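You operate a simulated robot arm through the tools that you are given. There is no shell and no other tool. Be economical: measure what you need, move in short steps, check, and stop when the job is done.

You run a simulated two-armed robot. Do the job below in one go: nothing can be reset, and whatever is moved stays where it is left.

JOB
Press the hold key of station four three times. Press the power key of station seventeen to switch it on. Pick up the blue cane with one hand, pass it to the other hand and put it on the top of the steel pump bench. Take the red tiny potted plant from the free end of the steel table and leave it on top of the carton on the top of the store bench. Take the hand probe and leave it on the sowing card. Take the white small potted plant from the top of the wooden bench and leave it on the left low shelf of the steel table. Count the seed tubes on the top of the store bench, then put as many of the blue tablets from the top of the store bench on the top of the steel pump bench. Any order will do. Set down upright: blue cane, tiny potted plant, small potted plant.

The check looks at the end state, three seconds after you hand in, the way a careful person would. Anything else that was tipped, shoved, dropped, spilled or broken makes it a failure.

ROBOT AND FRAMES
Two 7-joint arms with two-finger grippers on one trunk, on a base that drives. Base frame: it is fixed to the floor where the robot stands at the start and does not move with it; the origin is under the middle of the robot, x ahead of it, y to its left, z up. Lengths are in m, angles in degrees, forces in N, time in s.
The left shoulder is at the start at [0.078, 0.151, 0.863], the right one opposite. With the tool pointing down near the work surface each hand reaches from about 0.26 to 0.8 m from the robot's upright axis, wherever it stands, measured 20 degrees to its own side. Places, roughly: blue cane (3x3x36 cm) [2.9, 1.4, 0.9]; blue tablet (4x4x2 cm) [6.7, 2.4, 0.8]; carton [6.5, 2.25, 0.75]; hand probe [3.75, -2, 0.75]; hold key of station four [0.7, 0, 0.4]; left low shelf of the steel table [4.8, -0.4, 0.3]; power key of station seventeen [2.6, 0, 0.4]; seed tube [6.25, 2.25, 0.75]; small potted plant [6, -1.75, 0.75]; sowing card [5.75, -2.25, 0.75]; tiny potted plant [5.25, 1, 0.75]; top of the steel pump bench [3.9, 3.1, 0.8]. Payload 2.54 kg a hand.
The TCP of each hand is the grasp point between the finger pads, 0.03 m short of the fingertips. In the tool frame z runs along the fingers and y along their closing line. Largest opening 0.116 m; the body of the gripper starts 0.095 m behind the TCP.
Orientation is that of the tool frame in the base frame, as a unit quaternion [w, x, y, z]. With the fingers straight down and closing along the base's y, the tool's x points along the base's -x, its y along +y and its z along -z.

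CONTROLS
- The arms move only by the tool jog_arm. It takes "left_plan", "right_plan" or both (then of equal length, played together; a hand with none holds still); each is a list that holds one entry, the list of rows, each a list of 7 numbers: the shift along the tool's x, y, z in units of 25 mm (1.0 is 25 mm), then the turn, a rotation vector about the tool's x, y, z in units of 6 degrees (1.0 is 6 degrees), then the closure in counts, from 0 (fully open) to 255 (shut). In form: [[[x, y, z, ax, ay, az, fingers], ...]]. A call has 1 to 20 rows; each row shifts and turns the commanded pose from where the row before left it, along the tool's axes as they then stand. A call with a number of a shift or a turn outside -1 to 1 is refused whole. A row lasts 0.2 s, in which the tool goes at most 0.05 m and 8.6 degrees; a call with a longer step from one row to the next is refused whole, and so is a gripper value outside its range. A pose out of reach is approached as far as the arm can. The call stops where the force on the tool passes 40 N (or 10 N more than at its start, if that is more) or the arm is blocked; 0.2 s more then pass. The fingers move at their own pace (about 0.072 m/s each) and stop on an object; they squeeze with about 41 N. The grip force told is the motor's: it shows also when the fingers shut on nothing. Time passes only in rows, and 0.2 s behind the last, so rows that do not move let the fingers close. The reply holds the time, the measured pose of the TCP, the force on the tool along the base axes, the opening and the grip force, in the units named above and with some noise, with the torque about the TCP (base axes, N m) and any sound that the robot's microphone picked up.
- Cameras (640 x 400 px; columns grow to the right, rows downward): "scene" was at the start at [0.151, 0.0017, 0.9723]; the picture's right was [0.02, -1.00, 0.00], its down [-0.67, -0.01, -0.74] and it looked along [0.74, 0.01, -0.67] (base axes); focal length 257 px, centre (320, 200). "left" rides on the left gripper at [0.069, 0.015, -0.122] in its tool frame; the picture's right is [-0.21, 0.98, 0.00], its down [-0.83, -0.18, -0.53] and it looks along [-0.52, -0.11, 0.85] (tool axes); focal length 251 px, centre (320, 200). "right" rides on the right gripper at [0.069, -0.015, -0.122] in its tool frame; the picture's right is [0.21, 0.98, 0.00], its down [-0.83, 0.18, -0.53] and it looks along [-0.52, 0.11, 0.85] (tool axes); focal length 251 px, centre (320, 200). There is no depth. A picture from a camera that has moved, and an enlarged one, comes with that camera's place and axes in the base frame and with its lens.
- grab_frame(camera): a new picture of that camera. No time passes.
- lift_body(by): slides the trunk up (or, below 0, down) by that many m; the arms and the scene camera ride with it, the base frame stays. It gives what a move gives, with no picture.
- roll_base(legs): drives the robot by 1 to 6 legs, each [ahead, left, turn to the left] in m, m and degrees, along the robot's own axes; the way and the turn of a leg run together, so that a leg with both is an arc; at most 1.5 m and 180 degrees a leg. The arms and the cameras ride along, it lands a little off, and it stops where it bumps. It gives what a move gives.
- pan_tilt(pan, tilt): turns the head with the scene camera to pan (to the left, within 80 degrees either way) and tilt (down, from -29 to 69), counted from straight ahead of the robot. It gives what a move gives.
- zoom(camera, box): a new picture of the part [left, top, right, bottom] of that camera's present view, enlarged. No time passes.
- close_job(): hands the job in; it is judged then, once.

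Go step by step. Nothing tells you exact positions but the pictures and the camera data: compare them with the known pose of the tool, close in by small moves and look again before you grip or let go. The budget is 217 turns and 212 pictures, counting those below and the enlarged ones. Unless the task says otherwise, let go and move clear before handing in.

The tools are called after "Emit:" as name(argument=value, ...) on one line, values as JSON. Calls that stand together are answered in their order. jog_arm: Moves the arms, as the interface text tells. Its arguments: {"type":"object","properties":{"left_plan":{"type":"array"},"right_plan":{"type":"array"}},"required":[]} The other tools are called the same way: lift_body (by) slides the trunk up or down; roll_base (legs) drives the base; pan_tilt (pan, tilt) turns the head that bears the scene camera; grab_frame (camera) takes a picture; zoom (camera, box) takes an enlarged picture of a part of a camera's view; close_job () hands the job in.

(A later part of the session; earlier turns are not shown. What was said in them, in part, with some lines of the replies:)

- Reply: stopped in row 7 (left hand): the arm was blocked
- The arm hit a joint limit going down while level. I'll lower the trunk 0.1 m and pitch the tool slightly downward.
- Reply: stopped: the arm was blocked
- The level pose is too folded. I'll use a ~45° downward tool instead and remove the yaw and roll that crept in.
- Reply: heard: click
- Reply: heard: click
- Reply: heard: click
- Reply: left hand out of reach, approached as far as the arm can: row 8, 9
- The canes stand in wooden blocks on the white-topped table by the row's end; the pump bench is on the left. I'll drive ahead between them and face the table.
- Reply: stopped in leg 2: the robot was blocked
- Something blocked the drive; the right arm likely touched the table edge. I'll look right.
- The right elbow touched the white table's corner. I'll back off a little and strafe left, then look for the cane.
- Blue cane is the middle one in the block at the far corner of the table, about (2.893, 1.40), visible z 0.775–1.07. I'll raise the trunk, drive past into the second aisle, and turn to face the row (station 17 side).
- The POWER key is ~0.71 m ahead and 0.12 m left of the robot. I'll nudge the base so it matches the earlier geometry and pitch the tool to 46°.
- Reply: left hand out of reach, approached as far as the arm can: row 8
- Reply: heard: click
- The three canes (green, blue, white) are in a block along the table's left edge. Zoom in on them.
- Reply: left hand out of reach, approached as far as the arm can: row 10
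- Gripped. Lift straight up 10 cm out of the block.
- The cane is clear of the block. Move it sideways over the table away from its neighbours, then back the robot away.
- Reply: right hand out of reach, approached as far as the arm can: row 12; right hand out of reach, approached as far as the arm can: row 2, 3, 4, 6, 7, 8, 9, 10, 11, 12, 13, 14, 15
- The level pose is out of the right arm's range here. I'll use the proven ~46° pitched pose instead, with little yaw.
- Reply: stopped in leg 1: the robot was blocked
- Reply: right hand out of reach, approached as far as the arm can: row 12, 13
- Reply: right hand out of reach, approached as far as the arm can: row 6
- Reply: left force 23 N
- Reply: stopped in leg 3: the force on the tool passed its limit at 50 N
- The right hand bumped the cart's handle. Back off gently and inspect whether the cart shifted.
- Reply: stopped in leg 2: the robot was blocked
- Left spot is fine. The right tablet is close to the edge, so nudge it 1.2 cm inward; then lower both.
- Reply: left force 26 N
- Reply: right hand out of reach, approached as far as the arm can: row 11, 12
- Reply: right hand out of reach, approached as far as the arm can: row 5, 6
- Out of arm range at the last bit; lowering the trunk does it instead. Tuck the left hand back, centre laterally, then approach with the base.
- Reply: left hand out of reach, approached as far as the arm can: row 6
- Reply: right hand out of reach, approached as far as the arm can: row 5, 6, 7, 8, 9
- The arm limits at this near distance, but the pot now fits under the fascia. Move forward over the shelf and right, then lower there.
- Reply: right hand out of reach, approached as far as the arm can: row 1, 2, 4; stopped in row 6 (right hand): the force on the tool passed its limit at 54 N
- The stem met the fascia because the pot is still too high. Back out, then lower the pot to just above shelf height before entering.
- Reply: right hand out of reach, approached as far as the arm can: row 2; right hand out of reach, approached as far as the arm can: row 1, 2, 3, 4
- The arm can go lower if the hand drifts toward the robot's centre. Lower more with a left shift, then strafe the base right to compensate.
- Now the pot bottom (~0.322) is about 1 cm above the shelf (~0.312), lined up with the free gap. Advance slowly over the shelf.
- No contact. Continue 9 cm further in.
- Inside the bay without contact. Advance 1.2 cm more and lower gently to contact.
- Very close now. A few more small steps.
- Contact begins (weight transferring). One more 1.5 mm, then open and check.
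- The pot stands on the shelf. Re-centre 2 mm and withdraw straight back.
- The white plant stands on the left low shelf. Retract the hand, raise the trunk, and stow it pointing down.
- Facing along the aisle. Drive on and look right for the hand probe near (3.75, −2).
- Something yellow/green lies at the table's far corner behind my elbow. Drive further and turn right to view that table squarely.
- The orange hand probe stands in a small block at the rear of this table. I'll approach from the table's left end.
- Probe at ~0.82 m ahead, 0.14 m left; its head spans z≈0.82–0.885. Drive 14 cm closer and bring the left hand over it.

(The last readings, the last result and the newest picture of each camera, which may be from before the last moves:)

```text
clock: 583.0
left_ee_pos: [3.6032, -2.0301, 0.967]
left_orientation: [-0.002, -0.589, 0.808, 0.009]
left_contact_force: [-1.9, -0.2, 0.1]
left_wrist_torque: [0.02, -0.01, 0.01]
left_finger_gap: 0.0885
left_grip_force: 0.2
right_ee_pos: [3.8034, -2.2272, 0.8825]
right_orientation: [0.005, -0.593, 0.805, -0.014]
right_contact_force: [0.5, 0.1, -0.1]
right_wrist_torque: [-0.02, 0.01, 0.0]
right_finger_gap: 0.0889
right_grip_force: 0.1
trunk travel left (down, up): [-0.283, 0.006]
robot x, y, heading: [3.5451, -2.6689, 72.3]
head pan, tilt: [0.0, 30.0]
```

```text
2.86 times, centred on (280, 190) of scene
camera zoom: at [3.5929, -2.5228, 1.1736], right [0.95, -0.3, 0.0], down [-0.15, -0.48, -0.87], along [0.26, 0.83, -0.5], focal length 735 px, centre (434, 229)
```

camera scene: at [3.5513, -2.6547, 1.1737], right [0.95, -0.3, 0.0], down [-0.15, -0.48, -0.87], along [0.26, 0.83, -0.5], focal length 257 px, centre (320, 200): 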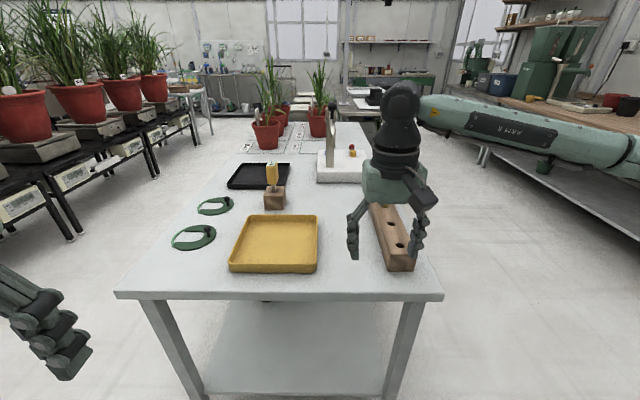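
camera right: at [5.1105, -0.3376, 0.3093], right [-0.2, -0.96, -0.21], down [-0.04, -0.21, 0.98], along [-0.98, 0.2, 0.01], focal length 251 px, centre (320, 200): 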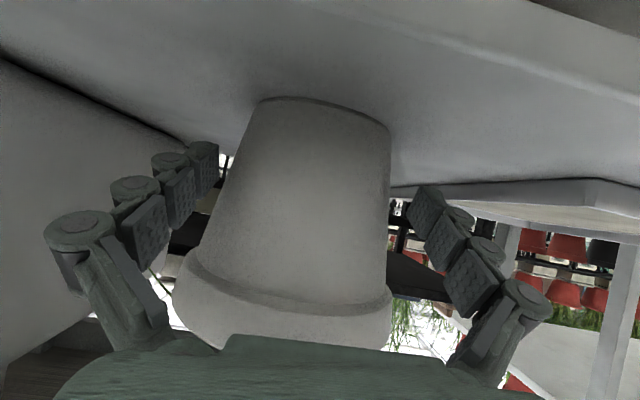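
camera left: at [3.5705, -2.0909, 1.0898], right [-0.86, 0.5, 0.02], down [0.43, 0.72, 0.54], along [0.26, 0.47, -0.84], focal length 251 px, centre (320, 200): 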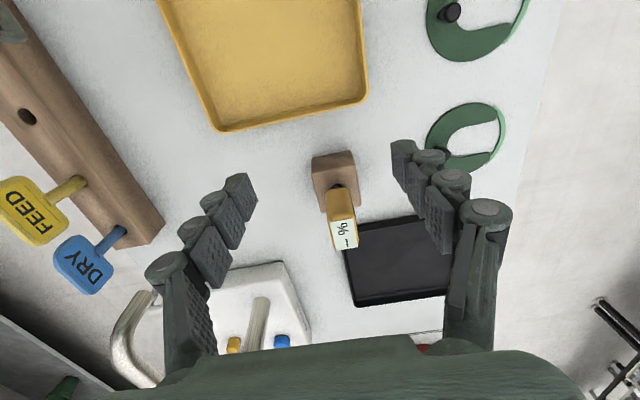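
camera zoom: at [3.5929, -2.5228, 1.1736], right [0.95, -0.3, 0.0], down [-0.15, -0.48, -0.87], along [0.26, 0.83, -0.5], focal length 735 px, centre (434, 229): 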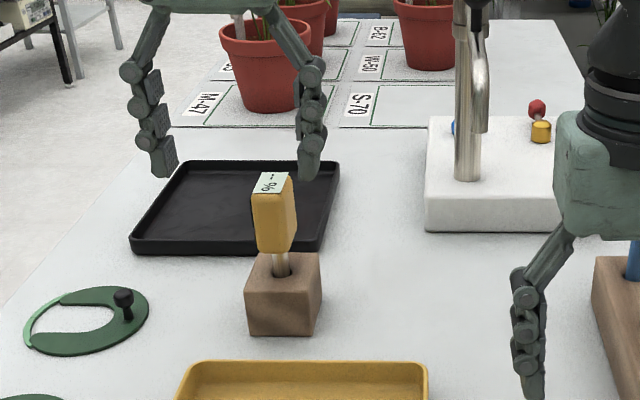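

Both views agree exactly: head top at (3.635, −1.925, 0.884). Centre, descend and close.

Emit:
jog_arm(left_plan=[[[-0.878, 0.015, 0, 0, 0, 0, 60], [-0.878, 0.015, 0, 0, 0, 0, 60], [-0.878, 0.015, 0, 0, 0, 0, 60], [-0.878, 0.015, 0, 0, 0, 0, 60], [-0.878, 0.015, 0, 0, 0, 0, 60], [0, 0, 0.85, 0, 0, 0, 60], [0, 0, 0.85, 0, 0, 0, 60], [0, 0, 0.85, 0, 0, 0, 60], [0, 0, 0.85, 0, 0, 0, 60], [0, 0, 0.85, 0, 0, 0, 60], [0, 0, 0, 0, 0, 0, 60], [0, 0, 0, 0, 0, 0, 255], [0, 0, 0, 0, 0, 0, 255], [0, 0, 0, 0, 0, 0, 255], [0, 0, 0, 0, 0, 0, 255]]])

Emit:
zoom(camera="scene", box=[200, 120, 360, 260])

```text
clock: 586.2
left_ee_pos: [3.6325, -1.9225, 0.8621]
left_orientation: [-0.002, -0.589, 0.808, 0.01]
left_contact_force: [2.8, -1.9, -0.2]
left_wrist_torque: [-0.02, -0.2, 0.01]
left_finger_gap: 0.0288
left_grip_force: 41.3
right_ee_pos: [3.8048, -2.2267, 0.8819]
right_orientation: [0.004, -0.593, 0.805, -0.013]
right_contact_force: [-0.2, 0.2, -0.7]
right_wrist_torque: [0.0, -0.02, 0.01]
right_finger_gap: 0.0884
right_grip_force: 0.1
trunk travel left (down, up): [-0.283, 0.006]
robot x, y, heading: [3.5432, -2.6768, 72.1]
head pan, tilt: [0.0, 30.0]
```

```text
2.86 times, centred on (280, 190) of scene
camera zoom: at [3.5933, -2.5228, 1.1736], right [0.95, -0.3, 0.0], down [-0.15, -0.48, -0.87], along [0.26, 0.83, -0.5], focal length 735 px, centre (434, 229)
```

zoom: 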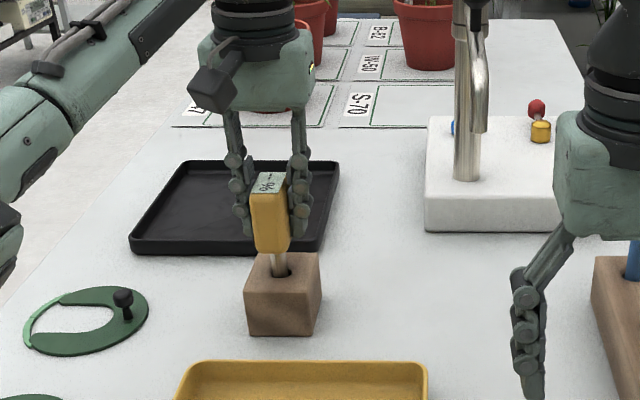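

Gripped (29 mm). Lift straight up out of the block.

Emit:
jog_arm(left_plan=[[[0, 0, -0.5, 0, 0, 0, 255], [0, 0, -0.7, 0, 0, 0, 255], [0, 0, -0.9, 0, 0, 0, 255], [0, 0, -1, 0, 0, 0, 255], [0, 0, -1, 0, 0, 0, 255], [0, 0, -1, 0, 0, 0, 255], [0, 0, -1, 0, 0, 0, 255], [0, 0, 0, 0, 0, 0, 255]]])

Emit:
zoom(camera="scene", box=[200, 60, 360, 260])

```text
clock: 588.0
left_ee_pos: [3.6314, -1.9294, 1.0133]
left_orientation: [-0.002, -0.589, 0.808, 0.01]
left_contact_force: [-0.2, -0.2, -1.6]
left_wrist_torque: [0.02, 0.01, 0.02]
left_finger_gap: 0.0288
left_grip_force: 40.4
left hand out of reach, approached as far as the arm can: row 7
right_ee_pos: [3.8037, -2.2282, 0.8824]
right_orientation: [0.004, -0.593, 0.805, -0.014]
right_contact_force: [-1.3, -0.7, 0.1]
right_wrist_torque: [0.0, -0.02, -0.05]
right_finger_gap: 0.0884
right_grip_force: 0.1
trunk travel left (down, up): [-0.283, 0.006]
robot x, y, heading: [3.5442, -2.6759, 72.6]
head pan, tilt: [0.0, 30.0]
```

```text
2.00 times, centred on (280, 160) of scene
camera zoom: at [3.5931, -2.5225, 1.1735], right [0.95, -0.3, 0.0], down [-0.15, -0.48, -0.87], along [0.26, 0.83, -0.5], focal length 514 px, centre (400, 280)
```

zoom: 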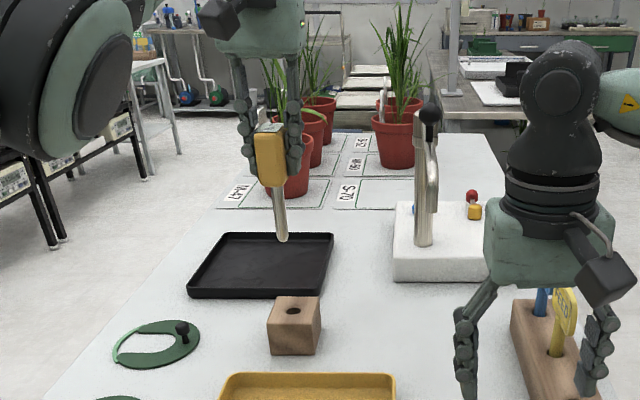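

The probe is free. Retract it, and drive round to face the wooden bench at the sowing card.

Emit:
jog_arm(left_plan=[[[1, 0, 0, 0, 0, 0, 255], [1, 0, 0, 0, 0, 0, 255], [1, 0, 0, 0, 0, 0, 255], [1, 0, 0, 0, 0, 0, 255], [1, 0, 0, 0, 0, 0, 255], [1, 0, 0, 0, 0, 0, 255], [1, 0, 0, 0, 0, 0, 255], [1, 0, 0, 0, 0, 0, 255], [1, 0, 0, 0, 0, 0, 255], [1, 0, 0, 0, 0, 0, 255], [1, 0, 0, 0, 0, 0, 255]]])

Emit:
roll_base(legs=[[-0.25, 0, 0], [0, 0, -90.5], [1.25, 0, 0], [0, 1.15, 0]])

Emit:
pan_tilt(pan=0, tilt=35)

Emit:
grab_frame(camera="scene")

```text
clock: 590.4
left_ee_pos: [3.6397, -1.9457, 1.0453]
left_orientation: [-0.003, -0.589, 0.808, 0.01]
left_contact_force: [0.3, 0.5, -0.7]
left_wrist_torque: [-0.02, -0.02, 0.03]
left_finger_gap: 0.0287
left_grip_force: 40.9
left hand out of reach, approached as far as the arm can: row 1, 2, 3, 4, 5, 6, 7, 8, 9, 10, 11
right_ee_pos: [3.803, -2.2274, 0.8822]
right_orientation: [0.004, -0.593, 0.805, -0.014]
right_contact_force: [0.1, 0.4, 0.2]
right_wrist_torque: [0.03, -0.03, -0.01]
right_finger_gap: 0.0886
right_grip_force: 0.0
trunk travel left (down, up): [-0.283, 0.006]
robot x, y, heading: [3.5422, -2.6718, 72.4]
head pan, tilt: [0.0, 30.0]
```

```text
clock: 613.0
left_ee_pos: [5.7421, -2.2684, 1.0465]
left_orientation: [0.004, 0.16, 0.987, 0.008]
left_contact_force: [-0.1, -0.4, -0.5]
left_wrist_torque: [0.0, 0.02, 0.0]
left_finger_gap: 0.0288
left_grip_force: 40.7
right_ee_pos: [5.4574, -2.4293, 0.8825]
right_orientation: [-0.006, 0.156, 0.988, -0.013]
right_contact_force: [-0.2, 0.9, 0.0]
right_wrist_torque: [-0.01, 0.01, 0.0]
right_finger_gap: 0.0884
right_grip_force: 0.2
trunk travel left (down, up): [-0.283, 0.006]
robot x, y, heading: [5.0165, -2.1689, -18.5]
head pan, tilt: [0.0, 30.0]
```

```text
clock: 613.7
left_ee_pos: [5.7411, -2.2694, 1.0462]
left_orientation: [0.003, 0.161, 0.987, 0.009]
left_contact_force: [0.4, 0.6, -0.8]
left_wrist_torque: [-0.02, 0.01, 0.02]
left_finger_gap: 0.0289
left_grip_force: 40.8
right_ee_pos: [5.4577, -2.4293, 0.8819]
right_orientation: [-0.007, 0.155, 0.988, -0.013]
right_contact_force: [0.0, -0.7, 0.8]
right_wrist_torque: [0.03, 0.01, 0.0]
right_finger_gap: 0.0887
right_grip_force: 0.0
trunk travel left (down, up): [-0.283, 0.006]
robot x, y, heading: [5.0153, -2.1689, -18.6]
head pan, tilt: [0.0, 35.0]
```

```text
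17 pictures are left
camera scene: at [5.1624, -2.2154, 1.1658], right [-0.31, -0.95, 0.0], down [-0.54, 0.18, -0.82], along [0.78, -0.26, -0.57], focal length 257 px, centre (320, 200)
```

scene: 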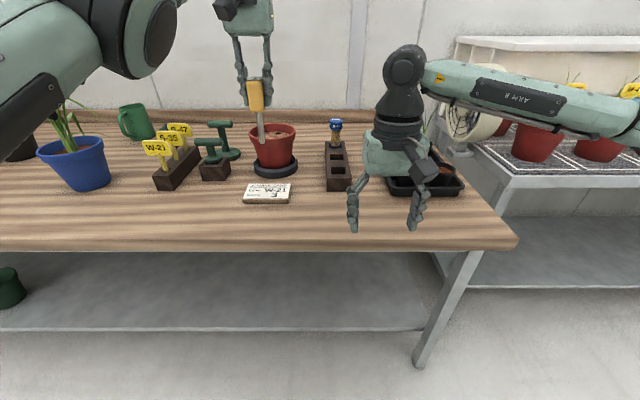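

The sowing card lies ahead at about (5.786, −2.266), ~13×10 cm. Bring the left hand back and down into comfortable range first.

Emit:
jog_arm(left_plan=[[[0.5, 0, 1, 0, 0, 0, 255], [0.8, 0, 0.8, 0, 0, 0, 255], [1, 0, 0.4, 0, 0, 0, 255], [1, 0, 0, 0, 0, 0, 255], [1, 0, 0, 0, 0, 0, 255], [1, 0, 0, 0, 0, 0, 255], [0, 0, 0, 0, 0, 0, 255]]])

```text
clock: 615.3
left_ee_pos: [5.7427, -2.2755, 1.0373]
left_orientation: [0.003, 0.161, 0.987, 0.01]
left_contact_force: [-0.4, -0.8, -0.7]
left_wrist_torque: [0.05, 0.02, -0.02]
left_finger_gap: 0.0285
left_grip_force: 41.0
left hand out of reach, approached as far as the arm can: row 1, 2, 3, 4, 5, 6
right_ee_pos: [5.4577, -2.429, 0.8818]
right_orientation: [-0.006, 0.156, 0.988, -0.013]
right_contact_force: [-0.1, 0.6, 0.1]
right_wrist_torque: [0.02, 0.01, 0.0]
right_finger_gap: 0.0888
right_grip_force: 0.0
trunk travel left (down, up): [-0.283, 0.006]
robot x, y, heading: [5.0176, -2.1647, -18.5]
head pan, tilt: [0.0, 35.0]
```

The arm is near a singular stretch. Try moving sideways and down to release it.

Emit:
jog_arm(left_plan=[[[0, 0, 1, 0, 0, 0, 255], [0, 0, 1, 0, 0, 0, 255], [0, 0, 1, 0, 0, 0, 255], [0, 0, 1, 0, 0, 0, 255]]])

Emit:
jog_arm(left_plan=[[[0, 1, 0, 0, 0, 0, 255], [0, 1, 0, 0, 0, 0, 255], [0, 1, 0, 0, 0, 0, 255], [0, 1, 0, 0, 0, 0, 255]]])

```text
clock: 616.3
left_ee_pos: [5.765, -2.2843, 0.9438]
left_orientation: [0.001, 0.161, 0.987, 0.01]
left_contact_force: [0.4, -0.3, -0.2]
left_wrist_torque: [-0.02, 0.03, -0.03]
left_finger_gap: 0.0286
left_grip_force: 41.4
left hand out of reach, approached as far as the arm can: row 1, 2, 3, 4
right_ee_pos: [5.4588, -2.4309, 0.8825]
right_orientation: [-0.008, 0.156, 0.988, -0.013]
right_contact_force: [0.0, 0.1, -0.1]
right_wrist_torque: [0.01, 0.02, 0.02]
right_finger_gap: 0.0888
right_grip_force: 0.0
trunk travel left (down, up): [-0.283, 0.006]
robot x, y, heading: [5.0157, -2.1684, -18.5]
head pan, tilt: [0.0, 35.0]
```

```text
clock: 617.3
left_ee_pos: [5.8016, -2.1928, 0.9472]
left_orientation: [0.002, 0.162, 0.987, 0.009]
left_contact_force: [-0.2, -0.8, -1.4]
left_wrist_torque: [0.0, 0.01, -0.02]
left_finger_gap: 0.0286
left_grip_force: 40.7
left hand out of reach, approached as far as the arm can: row 1, 3
right_ee_pos: [5.4576, -2.4297, 0.8832]
right_orientation: [-0.006, 0.156, 0.988, -0.013]
right_contact_force: [0.1, -0.1, 0.8]
right_wrist_torque: [0.0, -0.01, 0.0]
right_finger_gap: 0.0888
right_grip_force: 0.2
trunk travel left (down, up): [-0.283, 0.006]
robot x, y, heading: [5.0137, -2.1672, -18.4]
head pan, tilt: [0.0, 35.0]
```

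Emit:
jog_arm(left_plan=[[[1, 0, 0, 0, 0, 0, 255], [1, 0, 0, 0, 0, 0, 255], [1, 0, 0, 0, 0, 0, 255], [1, 0, 0, 0, 0, 0, 255], [1, 0, 0, 0, 0, 0, 255], [1, 0, 0, 0, 0, 0, 255]]])

```text
clock: 618.7
left_ee_pos: [5.7947, -2.1881, 0.9812]
left_orientation: [0.003, 0.16, 0.987, 0.009]
left_contact_force: [0.4, -0.1, -0.4]
left_wrist_torque: [0.01, 0.01, -0.02]
left_finger_gap: 0.0289
left_grip_force: 40.6
left hand out of reach, approached as far as the arm can: row 1, 2, 3, 4, 5, 6
right_ee_pos: [5.4576, -2.4304, 0.8839]
right_orientation: [-0.006, 0.155, 0.988, -0.013]
right_contact_force: [-0.1, 0.1, 0.9]
right_wrist_torque: [0.04, 0.01, 0.01]
right_finger_gap: 0.0886
right_grip_force: 0.1
trunk travel left (down, up): [-0.283, 0.006]
robot x, y, heading: [5.0159, -2.1679, -18.2]
head pan, tilt: [0.0, 35.0]
```

Back the base so the hand is off the bench, then lower and retract to free the arm.

Emit:
roll_base(legs=[[-0.35, 0, 0]])

Emit:
jog_arm(left_plan=[[[0, 0, 1, 0, 0, 0, 255], [0, 0, 1, 0, 0, 0, 255], [0, 0, 1, 0, 0, 0, 255], [0, 0, 1, 0, 0, 0, 255], [0, 0, 1, 0, 0, 0, 255], [0, 0, 1, 0, 0, 0, 255], [0, 0, 1, 0, 0, 0, 255], [0, 0, 0, 0, 0, 0, 255]]])

Emit:
jog_arm(left_plan=[[[1, 0, 0, 0, 0, 0, 255], [1, 0, 0, 0, 0, 0, 255], [1, 0, 0, 0, 0, 0, 255], [1, 0, 0, 0, 0, 0, 255], [1, 0, 0, 0, 0, 0, 255], [1, 0, 0, 0, 0, 0, 255]]])

```text
clock: 620.9
left_ee_pos: [5.4687, -2.0808, 0.983]
left_orientation: [0.003, 0.161, 0.987, 0.009]
left_contact_force: [-0.2, -0.6, -0.8]
left_wrist_torque: [0.0, -0.03, -0.01]
left_finger_gap: 0.0286
left_grip_force: 41.3
right_ee_pos: [5.1308, -2.3216, 0.8829]
right_orientation: [-0.007, 0.155, 0.988, -0.013]
right_contact_force: [-0.7, 0.5, 0.6]
right_wrist_torque: [-0.01, 0.0, -0.01]
right_finger_gap: 0.0886
right_grip_force: 0.1
trunk travel left (down, up): [-0.283, 0.006]
robot x, y, heading: [4.685, -2.0586, -18.4]
head pan, tilt: [0.0, 35.0]
```

```text
clock: 622.7
left_ee_pos: [5.4877, -2.0816, 0.8105]
left_orientation: [0.001, 0.161, 0.987, 0.009]
left_contact_force: [-0.4, -0.4, -0.9]
left_wrist_torque: [0.02, 0.05, 0.01]
left_finger_gap: 0.0289
left_grip_force: 40.4
left hand out of reach, approached as far as the arm can: row 1, 2, 3, 5
right_ee_pos: [5.1305, -2.3208, 0.8823]
right_orientation: [-0.007, 0.156, 0.988, -0.013]
right_contact_force: [-0.1, 0.3, -0.2]
right_wrist_torque: [0.03, -0.02, 0.03]
right_finger_gap: 0.0887
right_grip_force: 0.0
trunk travel left (down, up): [-0.283, 0.006]
robot x, y, heading: [4.6864, -2.0591, -18.2]
head pan, tilt: [0.0, 35.0]
```

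```text
clock: 624.1
left_ee_pos: [5.4893, -2.0819, 0.8097]
left_orientation: [0.002, 0.161, 0.987, 0.01]
left_contact_force: [-0.1, 0.0, -1.0]
left_wrist_torque: [0.03, 0.02, 0.0]
left_finger_gap: 0.0286
left_grip_force: 41.0
left hand out of reach, approached as far as the arm can: row 1, 2, 3, 4, 5, 6
right_ee_pos: [5.1302, -2.3222, 0.8814]
right_orientation: [-0.006, 0.156, 0.988, -0.013]
right_contact_force: [-0.2, -0.4, 0.4]
right_wrist_torque: [-0.02, 0.0, -0.05]
right_finger_gap: 0.0885
right_grip_force: 0.0
trunk travel left (down, up): [-0.283, 0.006]
robot x, y, heading: [4.6908, -2.0571, -18.4]
head pan, tilt: [0.0, 35.0]
```

Look at the left arm's shape.

Emit:
pan_tilt(pan=35, tilt=20)

Emit:
grab_frame(camera="scene")

```text
clock: 625.1
left_ee_pos: [5.4888, -2.0825, 0.8092]
left_orientation: [0.001, 0.16, 0.987, 0.009]
left_contact_force: [0.7, -1.1, -0.8]
left_wrist_torque: [0.0, -0.03, -0.02]
left_finger_gap: 0.0287
left_grip_force: 40.5
right_ee_pos: [5.1313, -2.3219, 0.8826]
right_orientation: [-0.007, 0.156, 0.988, -0.013]
right_contact_force: [0.8, -0.3, 0.5]
right_wrist_torque: [-0.02, -0.01, 0.01]
right_finger_gap: 0.0885
right_grip_force: 0.2
trunk travel left (down, up): [-0.283, 0.006]
robot x, y, heading: [4.6855, -2.0586, -18.5]
head pan, tilt: [35.0, 20.0]
```

```text
16 pictures are left
camera scene: at [4.8408, -2.053, 1.1896], right [0.29, -0.96, 0.0], down [-0.33, -0.1, -0.94], along [0.9, 0.27, -0.34], focal length 257 px, centre (320, 200)
```

scene: 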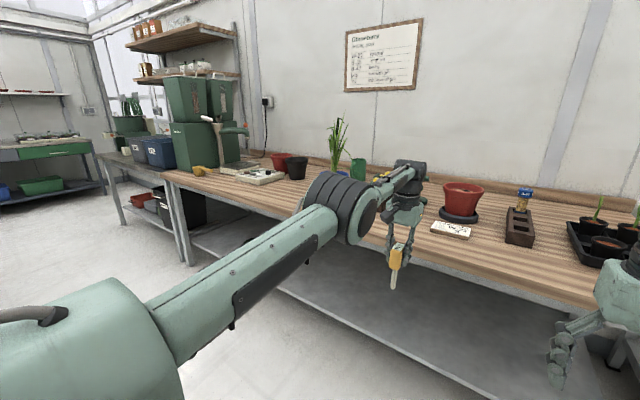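

The arm is almost straight (singular). Try yawing the tool, which I need anyway, to unlock it.

Emit:
jog_arm(left_plan=[[[0, 0, 0, 0, 0, 1, 255], [0, 0, 0, 0, 0, 1, 255], [0, 0, 0, 0, 0, 1, 255], [0, 0, 0, 0, 0, 1, 255], [0, 0, 0, 0, 0, 1, 255], [0, 0, 0, 0, 0, 1, 255], [0, 0, 0, 0, 0, 0, 255]]])

Emit:
jog_arm(left_plan=[[[0.7, 0.7, 0, 0, 0, 0, 255], [0.7, 0.7, 0, 0, 0, 0, 255], [0.7, 0.7, 0, 0, 0, 0, 255], [0.7, 0.7, 0, 0, 0, 0, 255]]])

```text
clock: 626.7
left_ee_pos: [5.4884, -2.082, 0.8099]
left_orientation: [0.0, 0.459, 0.889, 0.009]
left_contact_force: [-0.7, -0.5, -0.3]
left_wrist_torque: [0.01, 0.0, 0.03]
left_finger_gap: 0.0288
left_grip_force: 41.1
right_ee_pos: [5.1318, -2.3223, 0.8821]
right_orientation: [-0.006, 0.155, 0.988, -0.014]
right_contact_force: [-0.6, 0.1, -0.4]
right_wrist_torque: [0.0, 0.0, 0.02]
right_finger_gap: 0.0887
right_grip_force: 0.0
trunk travel left (down, up): [-0.283, 0.006]
robot x, y, heading: [4.6899, -2.0586, -18.4]
head pan, tilt: [35.0, 20.0]
```

```text
clock: 627.7
left_ee_pos: [5.5117, -1.987, 0.8116]
left_orientation: [-0.001, 0.458, 0.889, 0.009]
left_contact_force: [0.1, 0.4, -0.2]
left_wrist_torque: [-0.01, 0.01, 0.01]
left_finger_gap: 0.0288
left_grip_force: 41.0
left hand out of reach, approached as far as the arm can: row 1, 3
right_ee_pos: [5.1302, -2.3217, 0.8831]
right_orientation: [-0.006, 0.156, 0.988, -0.013]
right_contact_force: [-0.1, 0.2, 0.4]
right_wrist_torque: [0.0, -0.01, -0.02]
right_finger_gap: 0.0888
right_grip_force: 0.1
trunk travel left (down, up): [-0.283, 0.006]
robot x, y, heading: [4.6845, -2.0603, -18.2]
head pan, tilt: [35.0, 20.0]
```

Emit:
jog_arm(left_plan=[[[0, 0, 0, 0, -1, 0, 255], [0, 0, 0, 0, -1, 0, 255], [0, 0, 0, 0, -1, 0, 255], [0, 0, 0, 0, -1, 0, 255], [0, 0, 0, 0, -1, 0, 255], [0, 0, 0, 0, -1, 0, 255], [0, 0, 0, 0, 0, 0, 255]]])

Emit:
jog_arm(left_plan=[[[0, 0, -1, 0, 0, 0, 255], [0, 0, -1, 0, 0, 0, 255], [0, 0, -1, 0, 0, 0, 255], [0, 0, -1, 0, 0, 0, 255], [0, 0, 0, 0, 0, 0, 255]]])

```text
clock: 629.3
left_ee_pos: [5.5992, -1.9923, 0.8111]
left_orientation: [0.274, 0.439, 0.845, -0.133]
left_contact_force: [-0.4, 0.2, -0.9]
left_wrist_torque: [0.03, 0.01, -0.01]
left_finger_gap: 0.0289
left_grip_force: 41.1
left hand out of reach, approached as far as the arm can: row 1, 2, 3, 4, 5, 6
right_ee_pos: [5.1317, -2.3209, 0.8825]
right_orientation: [-0.006, 0.156, 0.988, -0.014]
right_contact_force: [-0.3, -0.2, -0.5]
right_wrist_torque: [0.01, 0.01, 0.01]
right_finger_gap: 0.0887
right_grip_force: 0.0
trunk travel left (down, up): [-0.283, 0.006]
robot x, y, heading: [4.6865, -2.0532, -18.3]
head pan, tilt: [35.0, 20.0]
```

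```text
clock: 630.5
left_ee_pos: [5.5976, -1.9449, 0.8932]
left_orientation: [0.274, 0.438, 0.846, -0.132]
left_contact_force: [-0.2, 1.2, -1.1]
left_wrist_torque: [0.03, 0.0, 0.0]
left_finger_gap: 0.0286
left_grip_force: 41.0
left hand out of reach, approached as far as the arm can: row 1, 2, 3, 4
right_ee_pos: [5.1311, -2.3224, 0.8824]
right_orientation: [-0.006, 0.156, 0.988, -0.013]
right_contact_force: [0.3, -0.1, -0.4]
right_wrist_torque: [0.0, -0.01, -0.01]
right_finger_gap: 0.0888
right_grip_force: 0.1
trunk travel left (down, up): [-0.283, 0.006]
robot x, y, heading: [4.69, -2.0561, -18.3]
head pan, tilt: [35.0, 20.0]
```

The arm still re-orients fine, so I'll use it "straight" and use base and trunk for positioning. Pitch to ~60°.

Emit:
jog_arm(left_plan=[[[0, 0, 0, 0, -1, 0, 255], [0, 0, 0, 0, -1, 0, 255], [0, 0, 0, 0, -1, 0, 255], [0, 0, 0, 0, -1, 0, 255], [0, 0, -0.5, 0, 0, 0, 255], [0, 0, -0.5, 0, 0, 0, 255], [0, 0, 0, 0, 0, 0, 255]]])

```text
clock: 632.1
left_ee_pos: [5.6271, -1.9227, 0.9048]
left_orientation: [0.443, 0.403, 0.769, -0.222]
left_contact_force: [0.4, -0.5, -1.3]
left_wrist_torque: [0.03, 0.01, 0.03]
left_finger_gap: 0.0283
left_grip_force: 41.1
left hand out of reach, approached as far as the arm can: row 1, 2, 3, 4, 5, 6
right_ee_pos: [5.1306, -2.3218, 0.8821]
right_orientation: [-0.006, 0.156, 0.988, -0.014]
right_contact_force: [0.7, -0.2, 0.6]
right_wrist_torque: [0.01, -0.01, 0.01]
right_finger_gap: 0.0889
right_grip_force: 0.0
trunk travel left (down, up): [-0.283, 0.006]
robot x, y, heading: [4.6888, -2.0577, -18.2]
head pan, tilt: [35.0, 20.0]
```

Tool at 60°. Strafe right 25 cm, then ahead 20 cm toward the card and look.

Emit:
roll_base(legs=[[0, -0.2525, 0], [0.2, 0, 0]])

Emit:
pan_tilt(pan=15, tilt=30)

Emit:
zoom(camera="scene", box=[200, 100, 440, 260])

Emit:
grab_frame(camera="left")

```text
clock: 636.4
left_ee_pos: [5.7381, -2.2353, 0.9036]
left_orientation: [0.443, 0.403, 0.769, -0.223]
left_contact_force: [-0.3, 0.1, -0.8]
left_wrist_torque: [-0.01, -0.01, -0.03]
left_finger_gap: 0.0287
left_grip_force: 41.5
right_ee_pos: [5.2406, -2.6318, 0.882]
right_orientation: [-0.007, 0.157, 0.988, -0.013]
right_contact_force: [-0.4, -0.1, -0.1]
right_wrist_torque: [0.03, 0.01, -0.03]
right_finger_gap: 0.0888
right_grip_force: 0.0
trunk travel left (down, up): [-0.283, 0.006]
robot x, y, heading: [4.7978, -2.3669, -18.4]
head pan, tilt: [35.0, 20.0]
```

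```text
clock: 637.2
left_ee_pos: [5.7371, -2.2336, 0.9038]
left_orientation: [0.443, 0.404, 0.769, -0.223]
left_contact_force: [0.1, -0.2, -0.6]
left_wrist_torque: [-0.01, 0.0, 0.01]
left_finger_gap: 0.0289
left_grip_force: 41.3
right_ee_pos: [5.2389, -2.6318, 0.8825]
right_orientation: [-0.006, 0.157, 0.987, -0.014]
right_contact_force: [1.0, -0.3, -0.2]
right_wrist_torque: [0.0, -0.02, -0.03]
right_finger_gap: 0.0885
right_grip_force: 0.1
trunk travel left (down, up): [-0.283, 0.006]
robot x, y, heading: [4.7963, -2.3661, -18.5]
head pan, tilt: [15.0, 30.0]
```

```text
2.50 times, centred on (320, 180) of scene
camera zoom: at [4.9519, -2.3935, 1.1736], right [-0.06, -1.0, 0.0], down [-0.5, 0.03, -0.87], along [0.86, -0.05, -0.5], focal length 643 px, centre (320, 250)
```

zoom: 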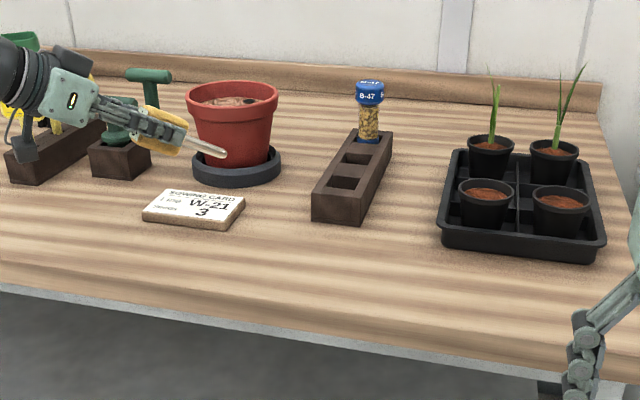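

```text
14 pictures are left
camera left: at [5.6705, -2.1097, 0.908], right [0.86, 0.47, 0.2], down [-0.18, -0.08, 0.98], along [0.48, -0.88, 0.02], focal length 251 px, centre (320, 200)
```

left: 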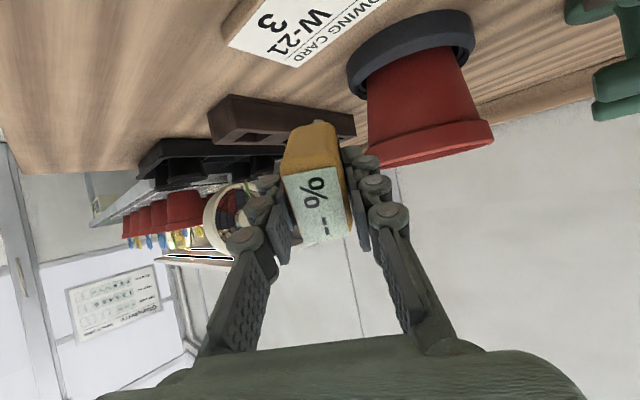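

Probe is right over the card (within ~1.3 cm of centre). Lower with the trunk in stages.

Emit:
lift_body(by=-0.055)

Emit:
lift_body(by=-0.008)

Emit:
zoom(camera="scene", box=[200, 100, 360, 210])

```text
clock: 638.2
left_ee_pos: [5.7361, -2.2341, 0.8493]
left_orientation: [0.443, 0.403, 0.769, -0.222]
left_contact_force: [0.3, 0.8, -0.4]
left_wrist_torque: [0.04, 0.0, 0.01]
left_finger_gap: 0.0288
left_grip_force: 41.0
right_ee_pos: [5.2403, -2.6317, 0.8275]
right_orientation: [-0.007, 0.157, 0.987, -0.013]
right_contact_force: [0.8, 0.5, 1.1]
right_wrist_torque: [-0.02, -0.05, 0.0]
right_finger_gap: 0.0889
right_grip_force: 0.1
trunk travel left (down, up): [-0.228, 0.061]
robot x, y, heading: [4.7964, -2.3665, -18.5]
head pan, tilt: [15.0, 30.0]
```

```text
clock: 638.8
left_ee_pos: [5.7371, -2.2337, 0.8421]
left_orientation: [0.444, 0.404, 0.768, -0.223]
left_contact_force: [1.0, -0.6, 0.2]
left_wrist_torque: [-0.09, -0.05, -0.02]
left_finger_gap: 0.0286
left_grip_force: 41.1
right_ee_pos: [5.2402, -2.6313, 0.8189]
right_orientation: [-0.007, 0.158, 0.987, -0.014]
right_contact_force: [-0.8, 0.9, -0.4]
right_wrist_torque: [0.02, 0.02, 0.0]
right_finger_gap: 0.0889
right_grip_force: 0.0
trunk travel left (down, up): [-0.22, 0.069]
robot x, y, heading: [4.7973, -2.3674, -18.5]
head pan, tilt: [15.0, 30.0]
```

```text
3.64 times, centred on (280, 155) of scene
camera zoom: at [4.9517, -2.3936, 1.1106], right [-0.06, -1.0, 0.0], down [-0.5, 0.03, -0.87], along [0.86, -0.05, -0.5], focal length 935 px, centre (466, 364)
```

zoom: 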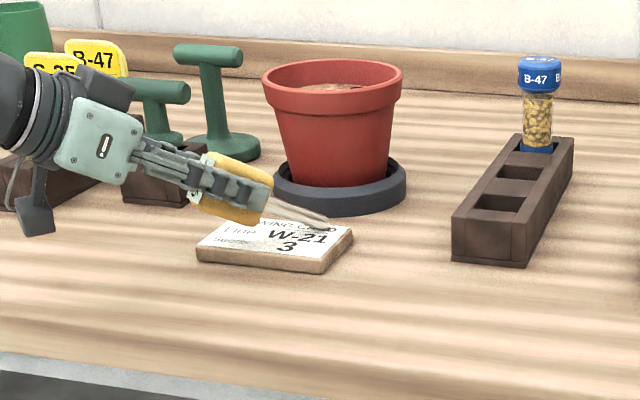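

The tip just touches the card. Lower further so the probe pivots flatter in the grip.

Emit:
lift_body(by=-0.012)

Emit:
lift_body(by=-0.01)

Emit:
zoom(camera="scene", box=[200, 90, 360, 200])

```text
clock: 639.4
left_ee_pos: [5.7367, -2.232, 0.8369]
left_orientation: [0.448, 0.402, 0.768, -0.22]
left_contact_force: [-2.4, 3.5, 17.7]
left_wrist_torque: [-1.17, -0.86, 0.0]
left_finger_gap: 0.0291
left_grip_force: 40.9
right_ee_pos: [5.239, -2.6321, 0.8083]
right_orientation: [-0.004, 0.157, 0.988, -0.014]
right_contact_force: [-0.1, 0.4, 0.5]
right_wrist_torque: [-0.02, 0.03, 0.02]
right_finger_gap: 0.0887
right_grip_force: 0.0
trunk travel left (down, up): [-0.208, 0.081]
robot x, y, heading: [4.795, -2.3663, -18.8]
head pan, tilt: [15.0, 30.0]
```

```text
clock: 640.0
left_ee_pos: [5.7357, -2.2348, 0.8223]
left_orientation: [0.445, 0.404, 0.768, -0.222]
left_contact_force: [-0.5, 3.2, 14.4]
left_wrist_torque: [-0.97, -0.8, 0.21]
left_finger_gap: 0.0289
left_grip_force: 41.1
right_ee_pos: [5.2378, -2.6306, 0.7995]
right_orientation: [-0.006, 0.157, 0.987, -0.014]
right_contact_force: [0.5, 0.1, -0.5]
right_wrist_torque: [0.05, 0.0, 0.02]
right_finger_gap: 0.0884
right_grip_force: 0.0
trunk travel left (down, up): [-0.198, 0.091]
robot x, y, heading: [4.798, -2.3642, -18.1]
head pan, tilt: [15.0, 30.0]
```

```text
3.64 times, centred on (280, 145) of scene
camera zoom: at [4.9499, -2.3935, 1.089], right [-0.06, -1.0, 0.0], down [-0.5, 0.03, -0.87], along [0.87, -0.05, -0.5], focal length 935 px, centre (466, 400)
```

zoom: 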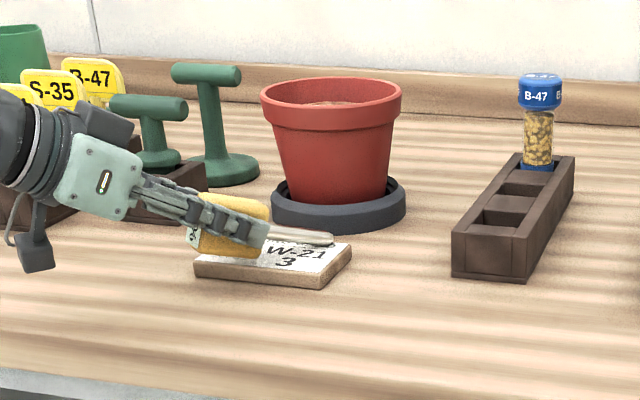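

It's pivoting flat nicely. Lower 1 cm more and release slowly.

Emit:
lift_body(by=-0.01)

Emit:
jog_arm(left_plan=[[[0, 0, 0, 0, 0, 0, 180], [0, 0, 0, 0, 0, 0, 150], [0, 0, 0, 0, 0, 0, 120], [0, 0, 0, 0, 0, 0, 90], [0, 0, 0, 0, 0, 0, 90]]])

Emit:
zoom(camera="scene", box=[200, 90, 360, 200])

```text
clock: 640.5
left_ee_pos: [5.7366, -2.2344, 0.8152]
left_orientation: [0.446, 0.404, 0.767, -0.222]
left_contact_force: [-0.3, 3.8, 19.0]
left_wrist_torque: [-0.87, -0.52, 0.08]
left_finger_gap: 0.0288
left_grip_force: 40.8
right_ee_pos: [5.2382, -2.6306, 0.7899]
right_orientation: [-0.006, 0.157, 0.988, -0.012]
right_contact_force: [0.3, -0.6, 0.5]
right_wrist_torque: [-0.01, 0.01, 0.01]
right_finger_gap: 0.0886
right_grip_force: 0.1
trunk travel left (down, up): [-0.188, 0.101]
robot x, y, heading: [4.7972, -2.3681, -18.4]
head pan, tilt: [15.0, 30.0]
```

```text
clock: 641.7
left_ee_pos: [5.7377, -2.2337, 0.8103]
left_orientation: [0.443, 0.404, 0.769, -0.223]
left_contact_force: [0.8, 0.6, -0.1]
left_wrist_torque: [0.0, -0.02, 0.02]
left_finger_gap: 0.0752
left_grip_force: 0.1
right_ee_pos: [5.2402, -2.632, 0.7877]
right_orientation: [-0.006, 0.156, 0.988, -0.012]
right_contact_force: [-0.8, 0.1, -0.5]
right_wrist_torque: [0.0, 0.02, -0.01]
right_finger_gap: 0.0886
right_grip_force: 0.0
trunk travel left (down, up): [-0.188, 0.101]
robot x, y, heading: [4.7975, -2.3672, -18.5]
head pan, tilt: [15.0, 30.0]
```

```text
3.64 times, centred on (280, 145) of scene
camera zoom: at [4.9518, -2.3936, 1.0786], right [-0.06, -1.0, 0.0], down [-0.5, 0.03, -0.87], along [0.86, -0.05, -0.5], focal length 935 px, centre (466, 400)
```

zoom: 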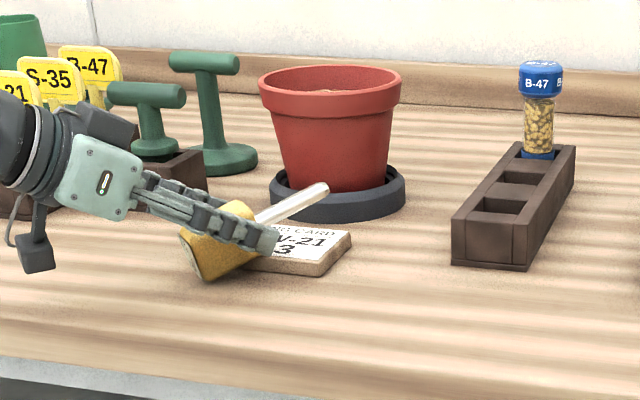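

The head settled over the card's left edge. Re-grip and reposition it further onto the card.

Emit:
jog_arm(left_plan=[[[0, 0, 0, 0, 0, 0, 200], [0, 0, 0, 0, 0, 0, 255], [0, 0, 0, 0, 0, 0, 255], [0, 0, 0, 0, 0, 0, 255]]])

Emit:
grab_frame(camera="left")

Emit:
zoom(camera="scene", box=[220, 110, 320, 180])

```text
clock: 642.7
left_ee_pos: [5.7369, -2.233, 0.8105]
left_orientation: [0.444, 0.403, 0.769, -0.222]
left_contact_force: [-0.3, -0.3, 0.4]
left_wrist_torque: [0.06, 0.0, 0.02]
left_finger_gap: 0.029
left_grip_force: 41.2
right_ee_pos: [5.2397, -2.631, 0.7874]
right_orientation: [-0.007, 0.157, 0.987, -0.013]
right_contact_force: [0.7, -0.6, 0.3]
right_wrist_torque: [0.02, 0.0, 0.0]
right_finger_gap: 0.0886
right_grip_force: 0.1
trunk travel left (down, up): [-0.188, 0.101]
robot x, y, heading: [4.7986, -2.3656, -18.3]
head pan, tilt: [15.0, 30.0]
```

```text
10 pictures are left
camera left: at [5.6704, -2.1096, 0.8134], right [0.86, 0.47, 0.2], down [-0.18, -0.08, 0.98], along [0.48, -0.88, 0.02], focal length 251 px, centre (320, 200)
```

left: 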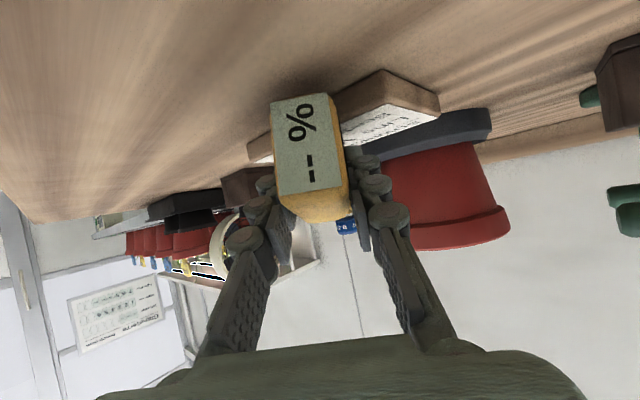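

```text
5.71 times, centred on (270, 145) of scene
camera zoom: at [4.9517, -2.3936, 1.0786], right [-0.06, -1.0, 0.0], down [-0.5, 0.03, -0.87], along [0.86, -0.05, -0.5], focal length 1470 px, centre (606, 514)
```

zoom: 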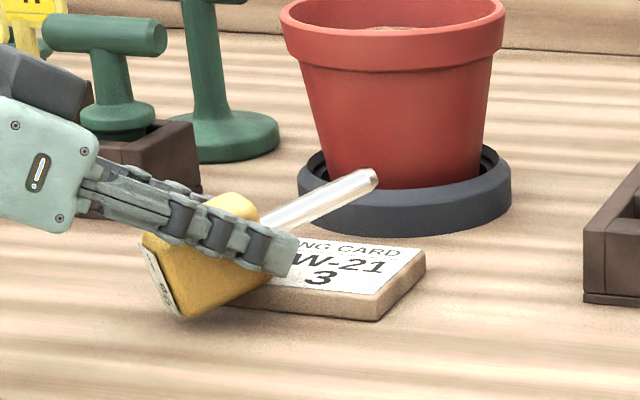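

Re-gripped. Lift, yaw the tool further right so the probe lies along the card, and pitch so it's level.

Emit:
lift_body(by=0.07)

Emit:
jog_arm(left_plan=[[[0, 0, 0, 0.862, -0.0156, 0.5076, 255], [0, 0, 0, 0.862, -0.0156, 0.5076, 255], [0, 0, 0, 0.862, -0.0156, 0.5076, 255], [0, 0, 0, 0.862, -0.0156, 0.5076, 255], [0, 0, 0, 0.862, -0.0156, 0.5076, 255], [0, 0, 0, 0.862, -0.0156, 0.5076, 255], [0, 0, 0, 0, 0.9, 0, 255], [0, 0, 0, 0, 0.9, 0, 255], [0, 0, 0, 0, 0.9, 0, 255], [0, 0, 0, 0, 0.9, 0, 255], [0, 0, 0, 0, 0, 0, 255]]])

Emit:
zoom(camera="scene", box=[180, 80, 380, 220])

```text
clock: 643.8
left_ee_pos: [5.738, -2.2356, 0.8787]
left_orientation: [0.444, 0.402, 0.77, -0.222]
left_contact_force: [0.5, 0.1, -1.4]
left_wrist_torque: [0.03, 0.02, 0.01]
left_finger_gap: 0.0288
left_grip_force: 41.1
right_ee_pos: [5.2406, -2.631, 0.857]
right_orientation: [-0.007, 0.157, 0.987, -0.013]
right_contact_force: [-0.5, 0.8, -0.4]
right_wrist_torque: [-0.01, 0.02, -0.04]
right_finger_gap: 0.0884
right_grip_force: 0.0
trunk travel left (down, up): [-0.258, 0.031]
robot x, y, heading: [4.7971, -2.3701, -18.7]
head pan, tilt: [15.0, 30.0]
```

```text
clock: 646.2
left_ee_pos: [5.6551, -2.2429, 0.8657]
left_orientation: [0.255, 0.602, 0.73, -0.2]
left_contact_force: [-0.3, -0.3, -0.9]
left_wrist_torque: [0.01, -0.01, -0.01]
left_finger_gap: 0.029
left_grip_force: 41.6
left hand out of reach, approached as far as the arm can: row 1, 2, 3, 4, 5, 6
right_ee_pos: [5.2398, -2.6302, 0.8576]
right_orientation: [-0.006, 0.157, 0.987, -0.013]
right_contact_force: [-0.7, 1.0, -0.9]
right_wrist_torque: [0.03, 0.01, 0.0]
right_finger_gap: 0.0884
right_grip_force: 0.0
trunk travel left (down, up): [-0.258, 0.031]
robot x, y, heading: [4.7972, -2.3691, -18.4]
head pan, tilt: [15.0, 30.0]
```

```text
2.86 times, centred on (280, 150) of scene
camera zoom: at [4.9519, -2.3935, 1.1486], right [-0.06, -1.0, 0.0], down [-0.5, 0.03, -0.87], along [0.86, -0.05, -0.5], focal length 735 px, centre (434, 343)
```

zoom: 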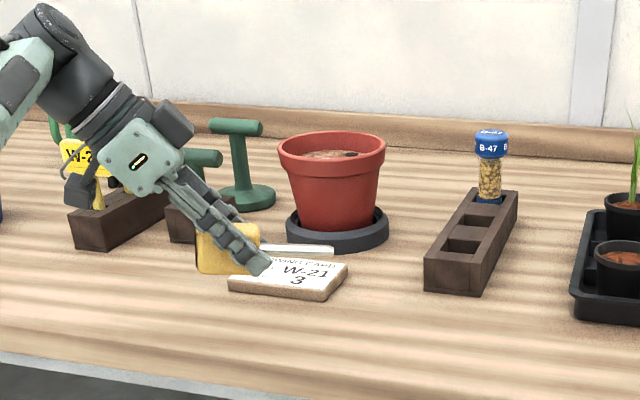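

The probe is level now, pointing along the card. Drive to put its head over the card centre.

Emit:
roll_base(legs=[[0.125, 0.02, 0]])

Emit:
lift_body(by=-0.03)

Emit:
zoom(camera="scene", box=[180, 90, 340, 200])

```text
clock: 647.5
left_ee_pos: [5.7789, -2.2632, 0.866]
left_orientation: [0.254, 0.603, 0.729, -0.2]
left_contact_force: [-0.4, 0.3, -1.7]
left_wrist_torque: [-0.01, 0.06, 0.0]
left_finger_gap: 0.0289
left_grip_force: 41.2
right_ee_pos: [5.3633, -2.6517, 0.8565]
right_orientation: [-0.007, 0.158, 0.987, -0.012]
right_contact_force: [0.0, 0.0, -0.5]
right_wrist_torque: [0.0, 0.0, 0.03]
right_finger_gap: 0.0888
right_grip_force: 0.1
trunk travel left (down, up): [-0.258, 0.031]
robot x, y, heading: [4.9241, -2.3857, -18.5]
head pan, tilt: [15.0, 30.0]
```

```text
clock: 648.2
left_ee_pos: [5.7789, -2.2646, 0.8364]
left_orientation: [0.255, 0.603, 0.729, -0.2]
left_contact_force: [-1.1, 0.9, -1.9]
left_wrist_torque: [-0.01, -0.02, 0.0]
left_finger_gap: 0.029
left_grip_force: 41.4
right_ee_pos: [5.3626, -2.6514, 0.8287]
right_orientation: [-0.007, 0.157, 0.987, -0.013]
right_contact_force: [-0.3, 0.5, -0.6]
right_wrist_torque: [0.03, -0.03, 0.01]
right_finger_gap: 0.089
right_grip_force: 0.0
trunk travel left (down, up): [-0.228, 0.061]
robot x, y, heading: [4.9196, -2.3877, -18.3]
head pan, tilt: [15.0, 30.0]
```

```text
3.64 times, centred on (260, 145) of scene
camera zoom: at [5.0746, -2.4141, 1.1187], right [-0.06, -1.0, 0.0], down [-0.5, 0.03, -0.87], along [0.86, -0.05, -0.5], focal length 935 px, centre (538, 400)
```

zoom: 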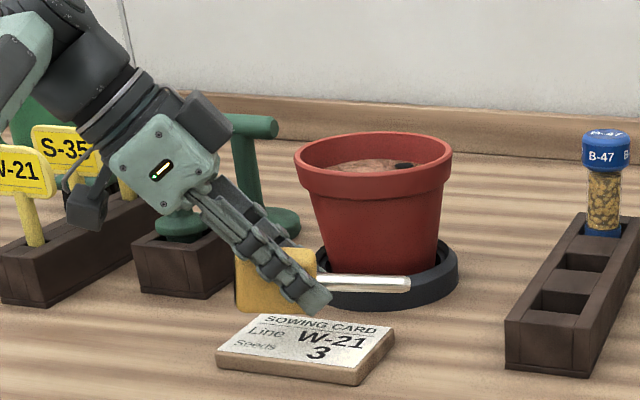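

Head will land on the card. Lower until contact.

Emit:
lift_body(by=-0.02)

Emit:
lift_body(by=-0.006)

Emit:
lift_body(by=-0.005)

```text
clock: 648.9
left_ee_pos: [5.7792, -2.264, 0.8165]
left_orientation: [0.255, 0.603, 0.729, -0.2]
left_contact_force: [0.2, 0.0, -0.3]
left_wrist_torque: [-0.01, 0.01, -0.01]
left_finger_gap: 0.0286
left_grip_force: 40.8
right_ee_pos: [5.362, -2.6526, 0.8068]
right_orientation: [-0.007, 0.157, 0.988, -0.013]
right_contact_force: [0.3, -0.2, 0.6]
right_wrist_torque: [0.01, -0.01, 0.01]
right_finger_gap: 0.0887
right_grip_force: 0.0
trunk travel left (down, up): [-0.208, 0.081]
robot x, y, heading: [4.9186, -2.387, -18.5]
head pan, tilt: [15.0, 30.0]
```

```text
clock: 649.5
left_ee_pos: [5.7784, -2.2635, 0.8114]
left_orientation: [0.256, 0.603, 0.728, -0.2]
left_contact_force: [0.2, 1.1, 4.0]
left_wrist_torque: [-0.06, 0.05, 0.03]
left_finger_gap: 0.0287
left_grip_force: 40.4
right_ee_pos: [5.3625, -2.6523, 0.8015]
right_orientation: [-0.006, 0.157, 0.988, -0.014]
right_contact_force: [0.4, 1.6, -0.6]
right_wrist_torque: [-0.03, -0.01, -0.01]
right_finger_gap: 0.0887
right_grip_force: 0.0
trunk travel left (down, up): [-0.202, 0.087]
robot x, y, heading: [4.9193, -2.3856, -18.6]
head pan, tilt: [15.0, 30.0]
```

```text
clock: 650.0
left_ee_pos: [5.7774, -2.2638, 0.8109]
left_orientation: [0.258, 0.603, 0.728, -0.198]
left_contact_force: [2.0, 0.5, 20.1]
left_wrist_torque: [-0.26, 0.16, 0.0]
left_finger_gap: 0.0287
left_grip_force: 41.3
right_ee_pos: [5.3613, -2.653, 0.7981]
right_orientation: [-0.006, 0.157, 0.987, -0.012]
right_contact_force: [-0.8, -0.3, 0.3]
right_wrist_torque: [0.0, 0.0, -0.03]
right_finger_gap: 0.0885
right_grip_force: 0.0
trunk travel left (down, up): [-0.197, 0.092]
robot x, y, heading: [4.925, -2.3884, -18.4]
head pan, tilt: [15.0, 30.0]
```

Contact. Ease up 4 mm, release slowly, and look.

Emit:
lift_body(by=0.004)

Emit:
jog_arm(left_plan=[[[0, 0, 0, 0, 0, 0, 185], [0, 0, 0, 0, 0, 0, 160], [0, 0, 0, 0, 0, 0, 130], [0, 0, 0, 0, 0, 0, 110], [0, 0, 0, 0, 0, 0, 110]]])

Emit:
zoom(camera="scene", box=[180, 90, 340, 200])

```text
clock: 650.5
left_ee_pos: [5.7779, -2.263, 0.8104]
left_orientation: [0.256, 0.603, 0.729, -0.2]
left_contact_force: [5.0, 0.3, 16.5]
left_wrist_torque: [-0.24, 0.02, 0.05]
left_finger_gap: 0.0288
left_grip_force: 41.3
right_ee_pos: [5.3618, -2.6518, 0.801]
right_orientation: [-0.005, 0.158, 0.987, -0.013]
right_contact_force: [-0.2, -0.8, 0.2]
right_wrist_torque: [0.01, 0.03, 0.02]
right_finger_gap: 0.0888
right_grip_force: 0.1
trunk travel left (down, up): [-0.201, 0.088]
robot x, y, heading: [4.9202, -2.389, -18.5]
head pan, tilt: [15.0, 30.0]
```

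```text
clock: 651.7
left_ee_pos: [5.7794, -2.2636, 0.8089]
left_orientation: [0.255, 0.603, 0.728, -0.2]
left_contact_force: [-0.7, -0.3, -0.3]
left_wrist_torque: [-0.01, 0.0, -0.02]
left_finger_gap: 0.0658
left_grip_force: 0.0
right_ee_pos: [5.3627, -2.6521, 0.8005]
right_orientation: [-0.006, 0.157, 0.988, -0.013]
right_contact_force: [0.3, -0.4, 0.6]
right_wrist_torque: [-0.04, 0.0, 0.01]
right_finger_gap: 0.0886
right_grip_force: 0.0
trunk travel left (down, up): [-0.201, 0.088]
robot x, y, heading: [4.9207, -2.3887, -18.3]
head pan, tilt: [15.0, 30.0]
```

```text
3.64 times, centred on (260, 145) of scene
camera zoom: at [5.0748, -2.4142, 1.0916], right [-0.06, -1.0, 0.0], down [-0.5, 0.03, -0.87], along [0.86, -0.05, -0.5], focal length 935 px, centre (538, 400)
```

zoom: 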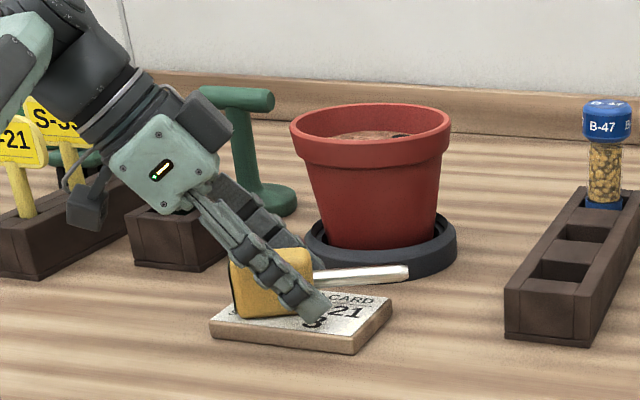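

The probe lies on the card. Raise straight up with the trunk to clear it.

Emit:
lift_body(by=0.088)

Emit:
roll_base(legs=[[-0.3, 0, 0]])

Emit:
zoom(camera="scene", box=[200, 100, 360, 200])

```text
clock: 653.0
left_ee_pos: [5.779, -2.2635, 0.8972]
left_orientation: [0.255, 0.603, 0.729, -0.201]
left_contact_force: [1.0, -0.2, -0.2]
left_wrist_torque: [-0.03, 0.01, 0.0]
left_finger_gap: 0.0656
left_grip_force: 0.1
right_ee_pos: [5.3634, -2.6517, 0.8879]
right_orientation: [-0.006, 0.157, 0.987, -0.013]
right_contact_force: [0.5, -0.2, 0.4]
right_wrist_torque: [-0.01, 0.01, 0.0]
right_finger_gap: 0.0888
right_grip_force: 0.1
trunk travel left (down, up): [-0.289, 0.0]
robot x, y, heading: [4.9256, -2.3864, -18.3]
head pan, tilt: [15.0, 30.0]
```

```text
clock: 655.0
left_ee_pos: [5.4961, -2.1695, 0.8969]
left_orientation: [0.255, 0.604, 0.728, -0.201]
left_contact_force: [-0.3, 0.3, -1.3]
left_wrist_torque: [-0.02, 0.01, 0.01]
left_finger_gap: 0.0661
left_grip_force: 0.0
right_ee_pos: [5.0805, -2.5574, 0.8889]
right_orientation: [-0.006, 0.157, 0.987, -0.013]
right_contact_force: [-0.3, -0.6, -0.6]
right_wrist_torque: [0.01, -0.01, 0.01]
right_finger_gap: 0.0888
right_grip_force: 0.1
trunk travel left (down, up): [-0.289, 0.0]
robot x, y, heading: [4.6375, -2.2915, -18.4]
head pan, tilt: [15.0, 30.0]
```

```text
4.00 times, centred on (280, 150) of scene
camera zoom: at [4.7926, -2.3195, 1.1797], right [-0.06, -1.0, 0.0], down [-0.5, 0.03, -0.87], along [0.86, -0.05, -0.5], focal length 1029 px, centre (480, 400)
```

zoom: 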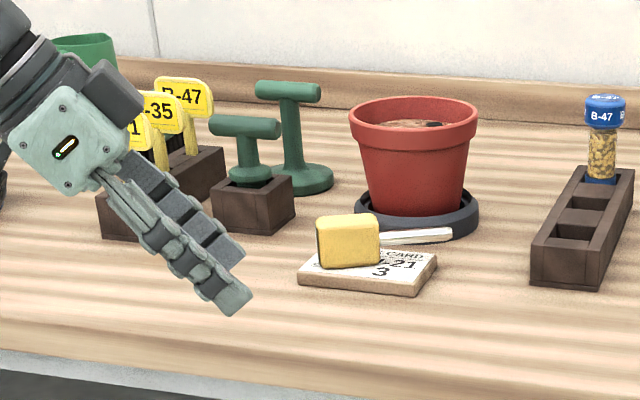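

The probe rests on the sowing card and both hands are clear, so every task is complete. Handing in.

Emit:
close_job()

```text
The job is handed in.
```

I did every item on the list and handed the job in. I last saw the cane standing when I left the pump bench and did not go back to look at it.

- **Station four:** the hold key was pressed three times. Each press clicked, and the display ended on HOLD.
- **Station seventeen:** it is switched on and reads 8.980 kg.
- **Blue cane:** I passed it from the left hand to the right and set it upright on the steel pump bench. It stands on its own small base.
- **Red tiny plant:** it stands upright on the carton on the store bench.
- **Tablets:** I counted two seed tubes (W-21 and S-35) and put two blue tablets on the pump bench. One of them sits close to the front edge, in front of the beakers.
- **White small plant:** it stands upright on the left low shelf of the steel table.
- **Hand probe:** it lies on the sowing card, with the tip of its shaft sticking out past the edge.

There were four bumps on the way:
- **Cart:** my right hand hit the cart handle by the pump bench with over 50 N. The cart still looked centred in its taped box afterwards.
- **White small plant:** its stem hit the steel table's front panel with 54 N before I lowered the pot. The plant looked fine once it was on the shelf.
- **Cane table:** the robot touched this table twice, and nothing on it looked moved.
- **Hand probe:** when I first let go, the probe slid over the card's edge. I picked it up again and set it back on the card.
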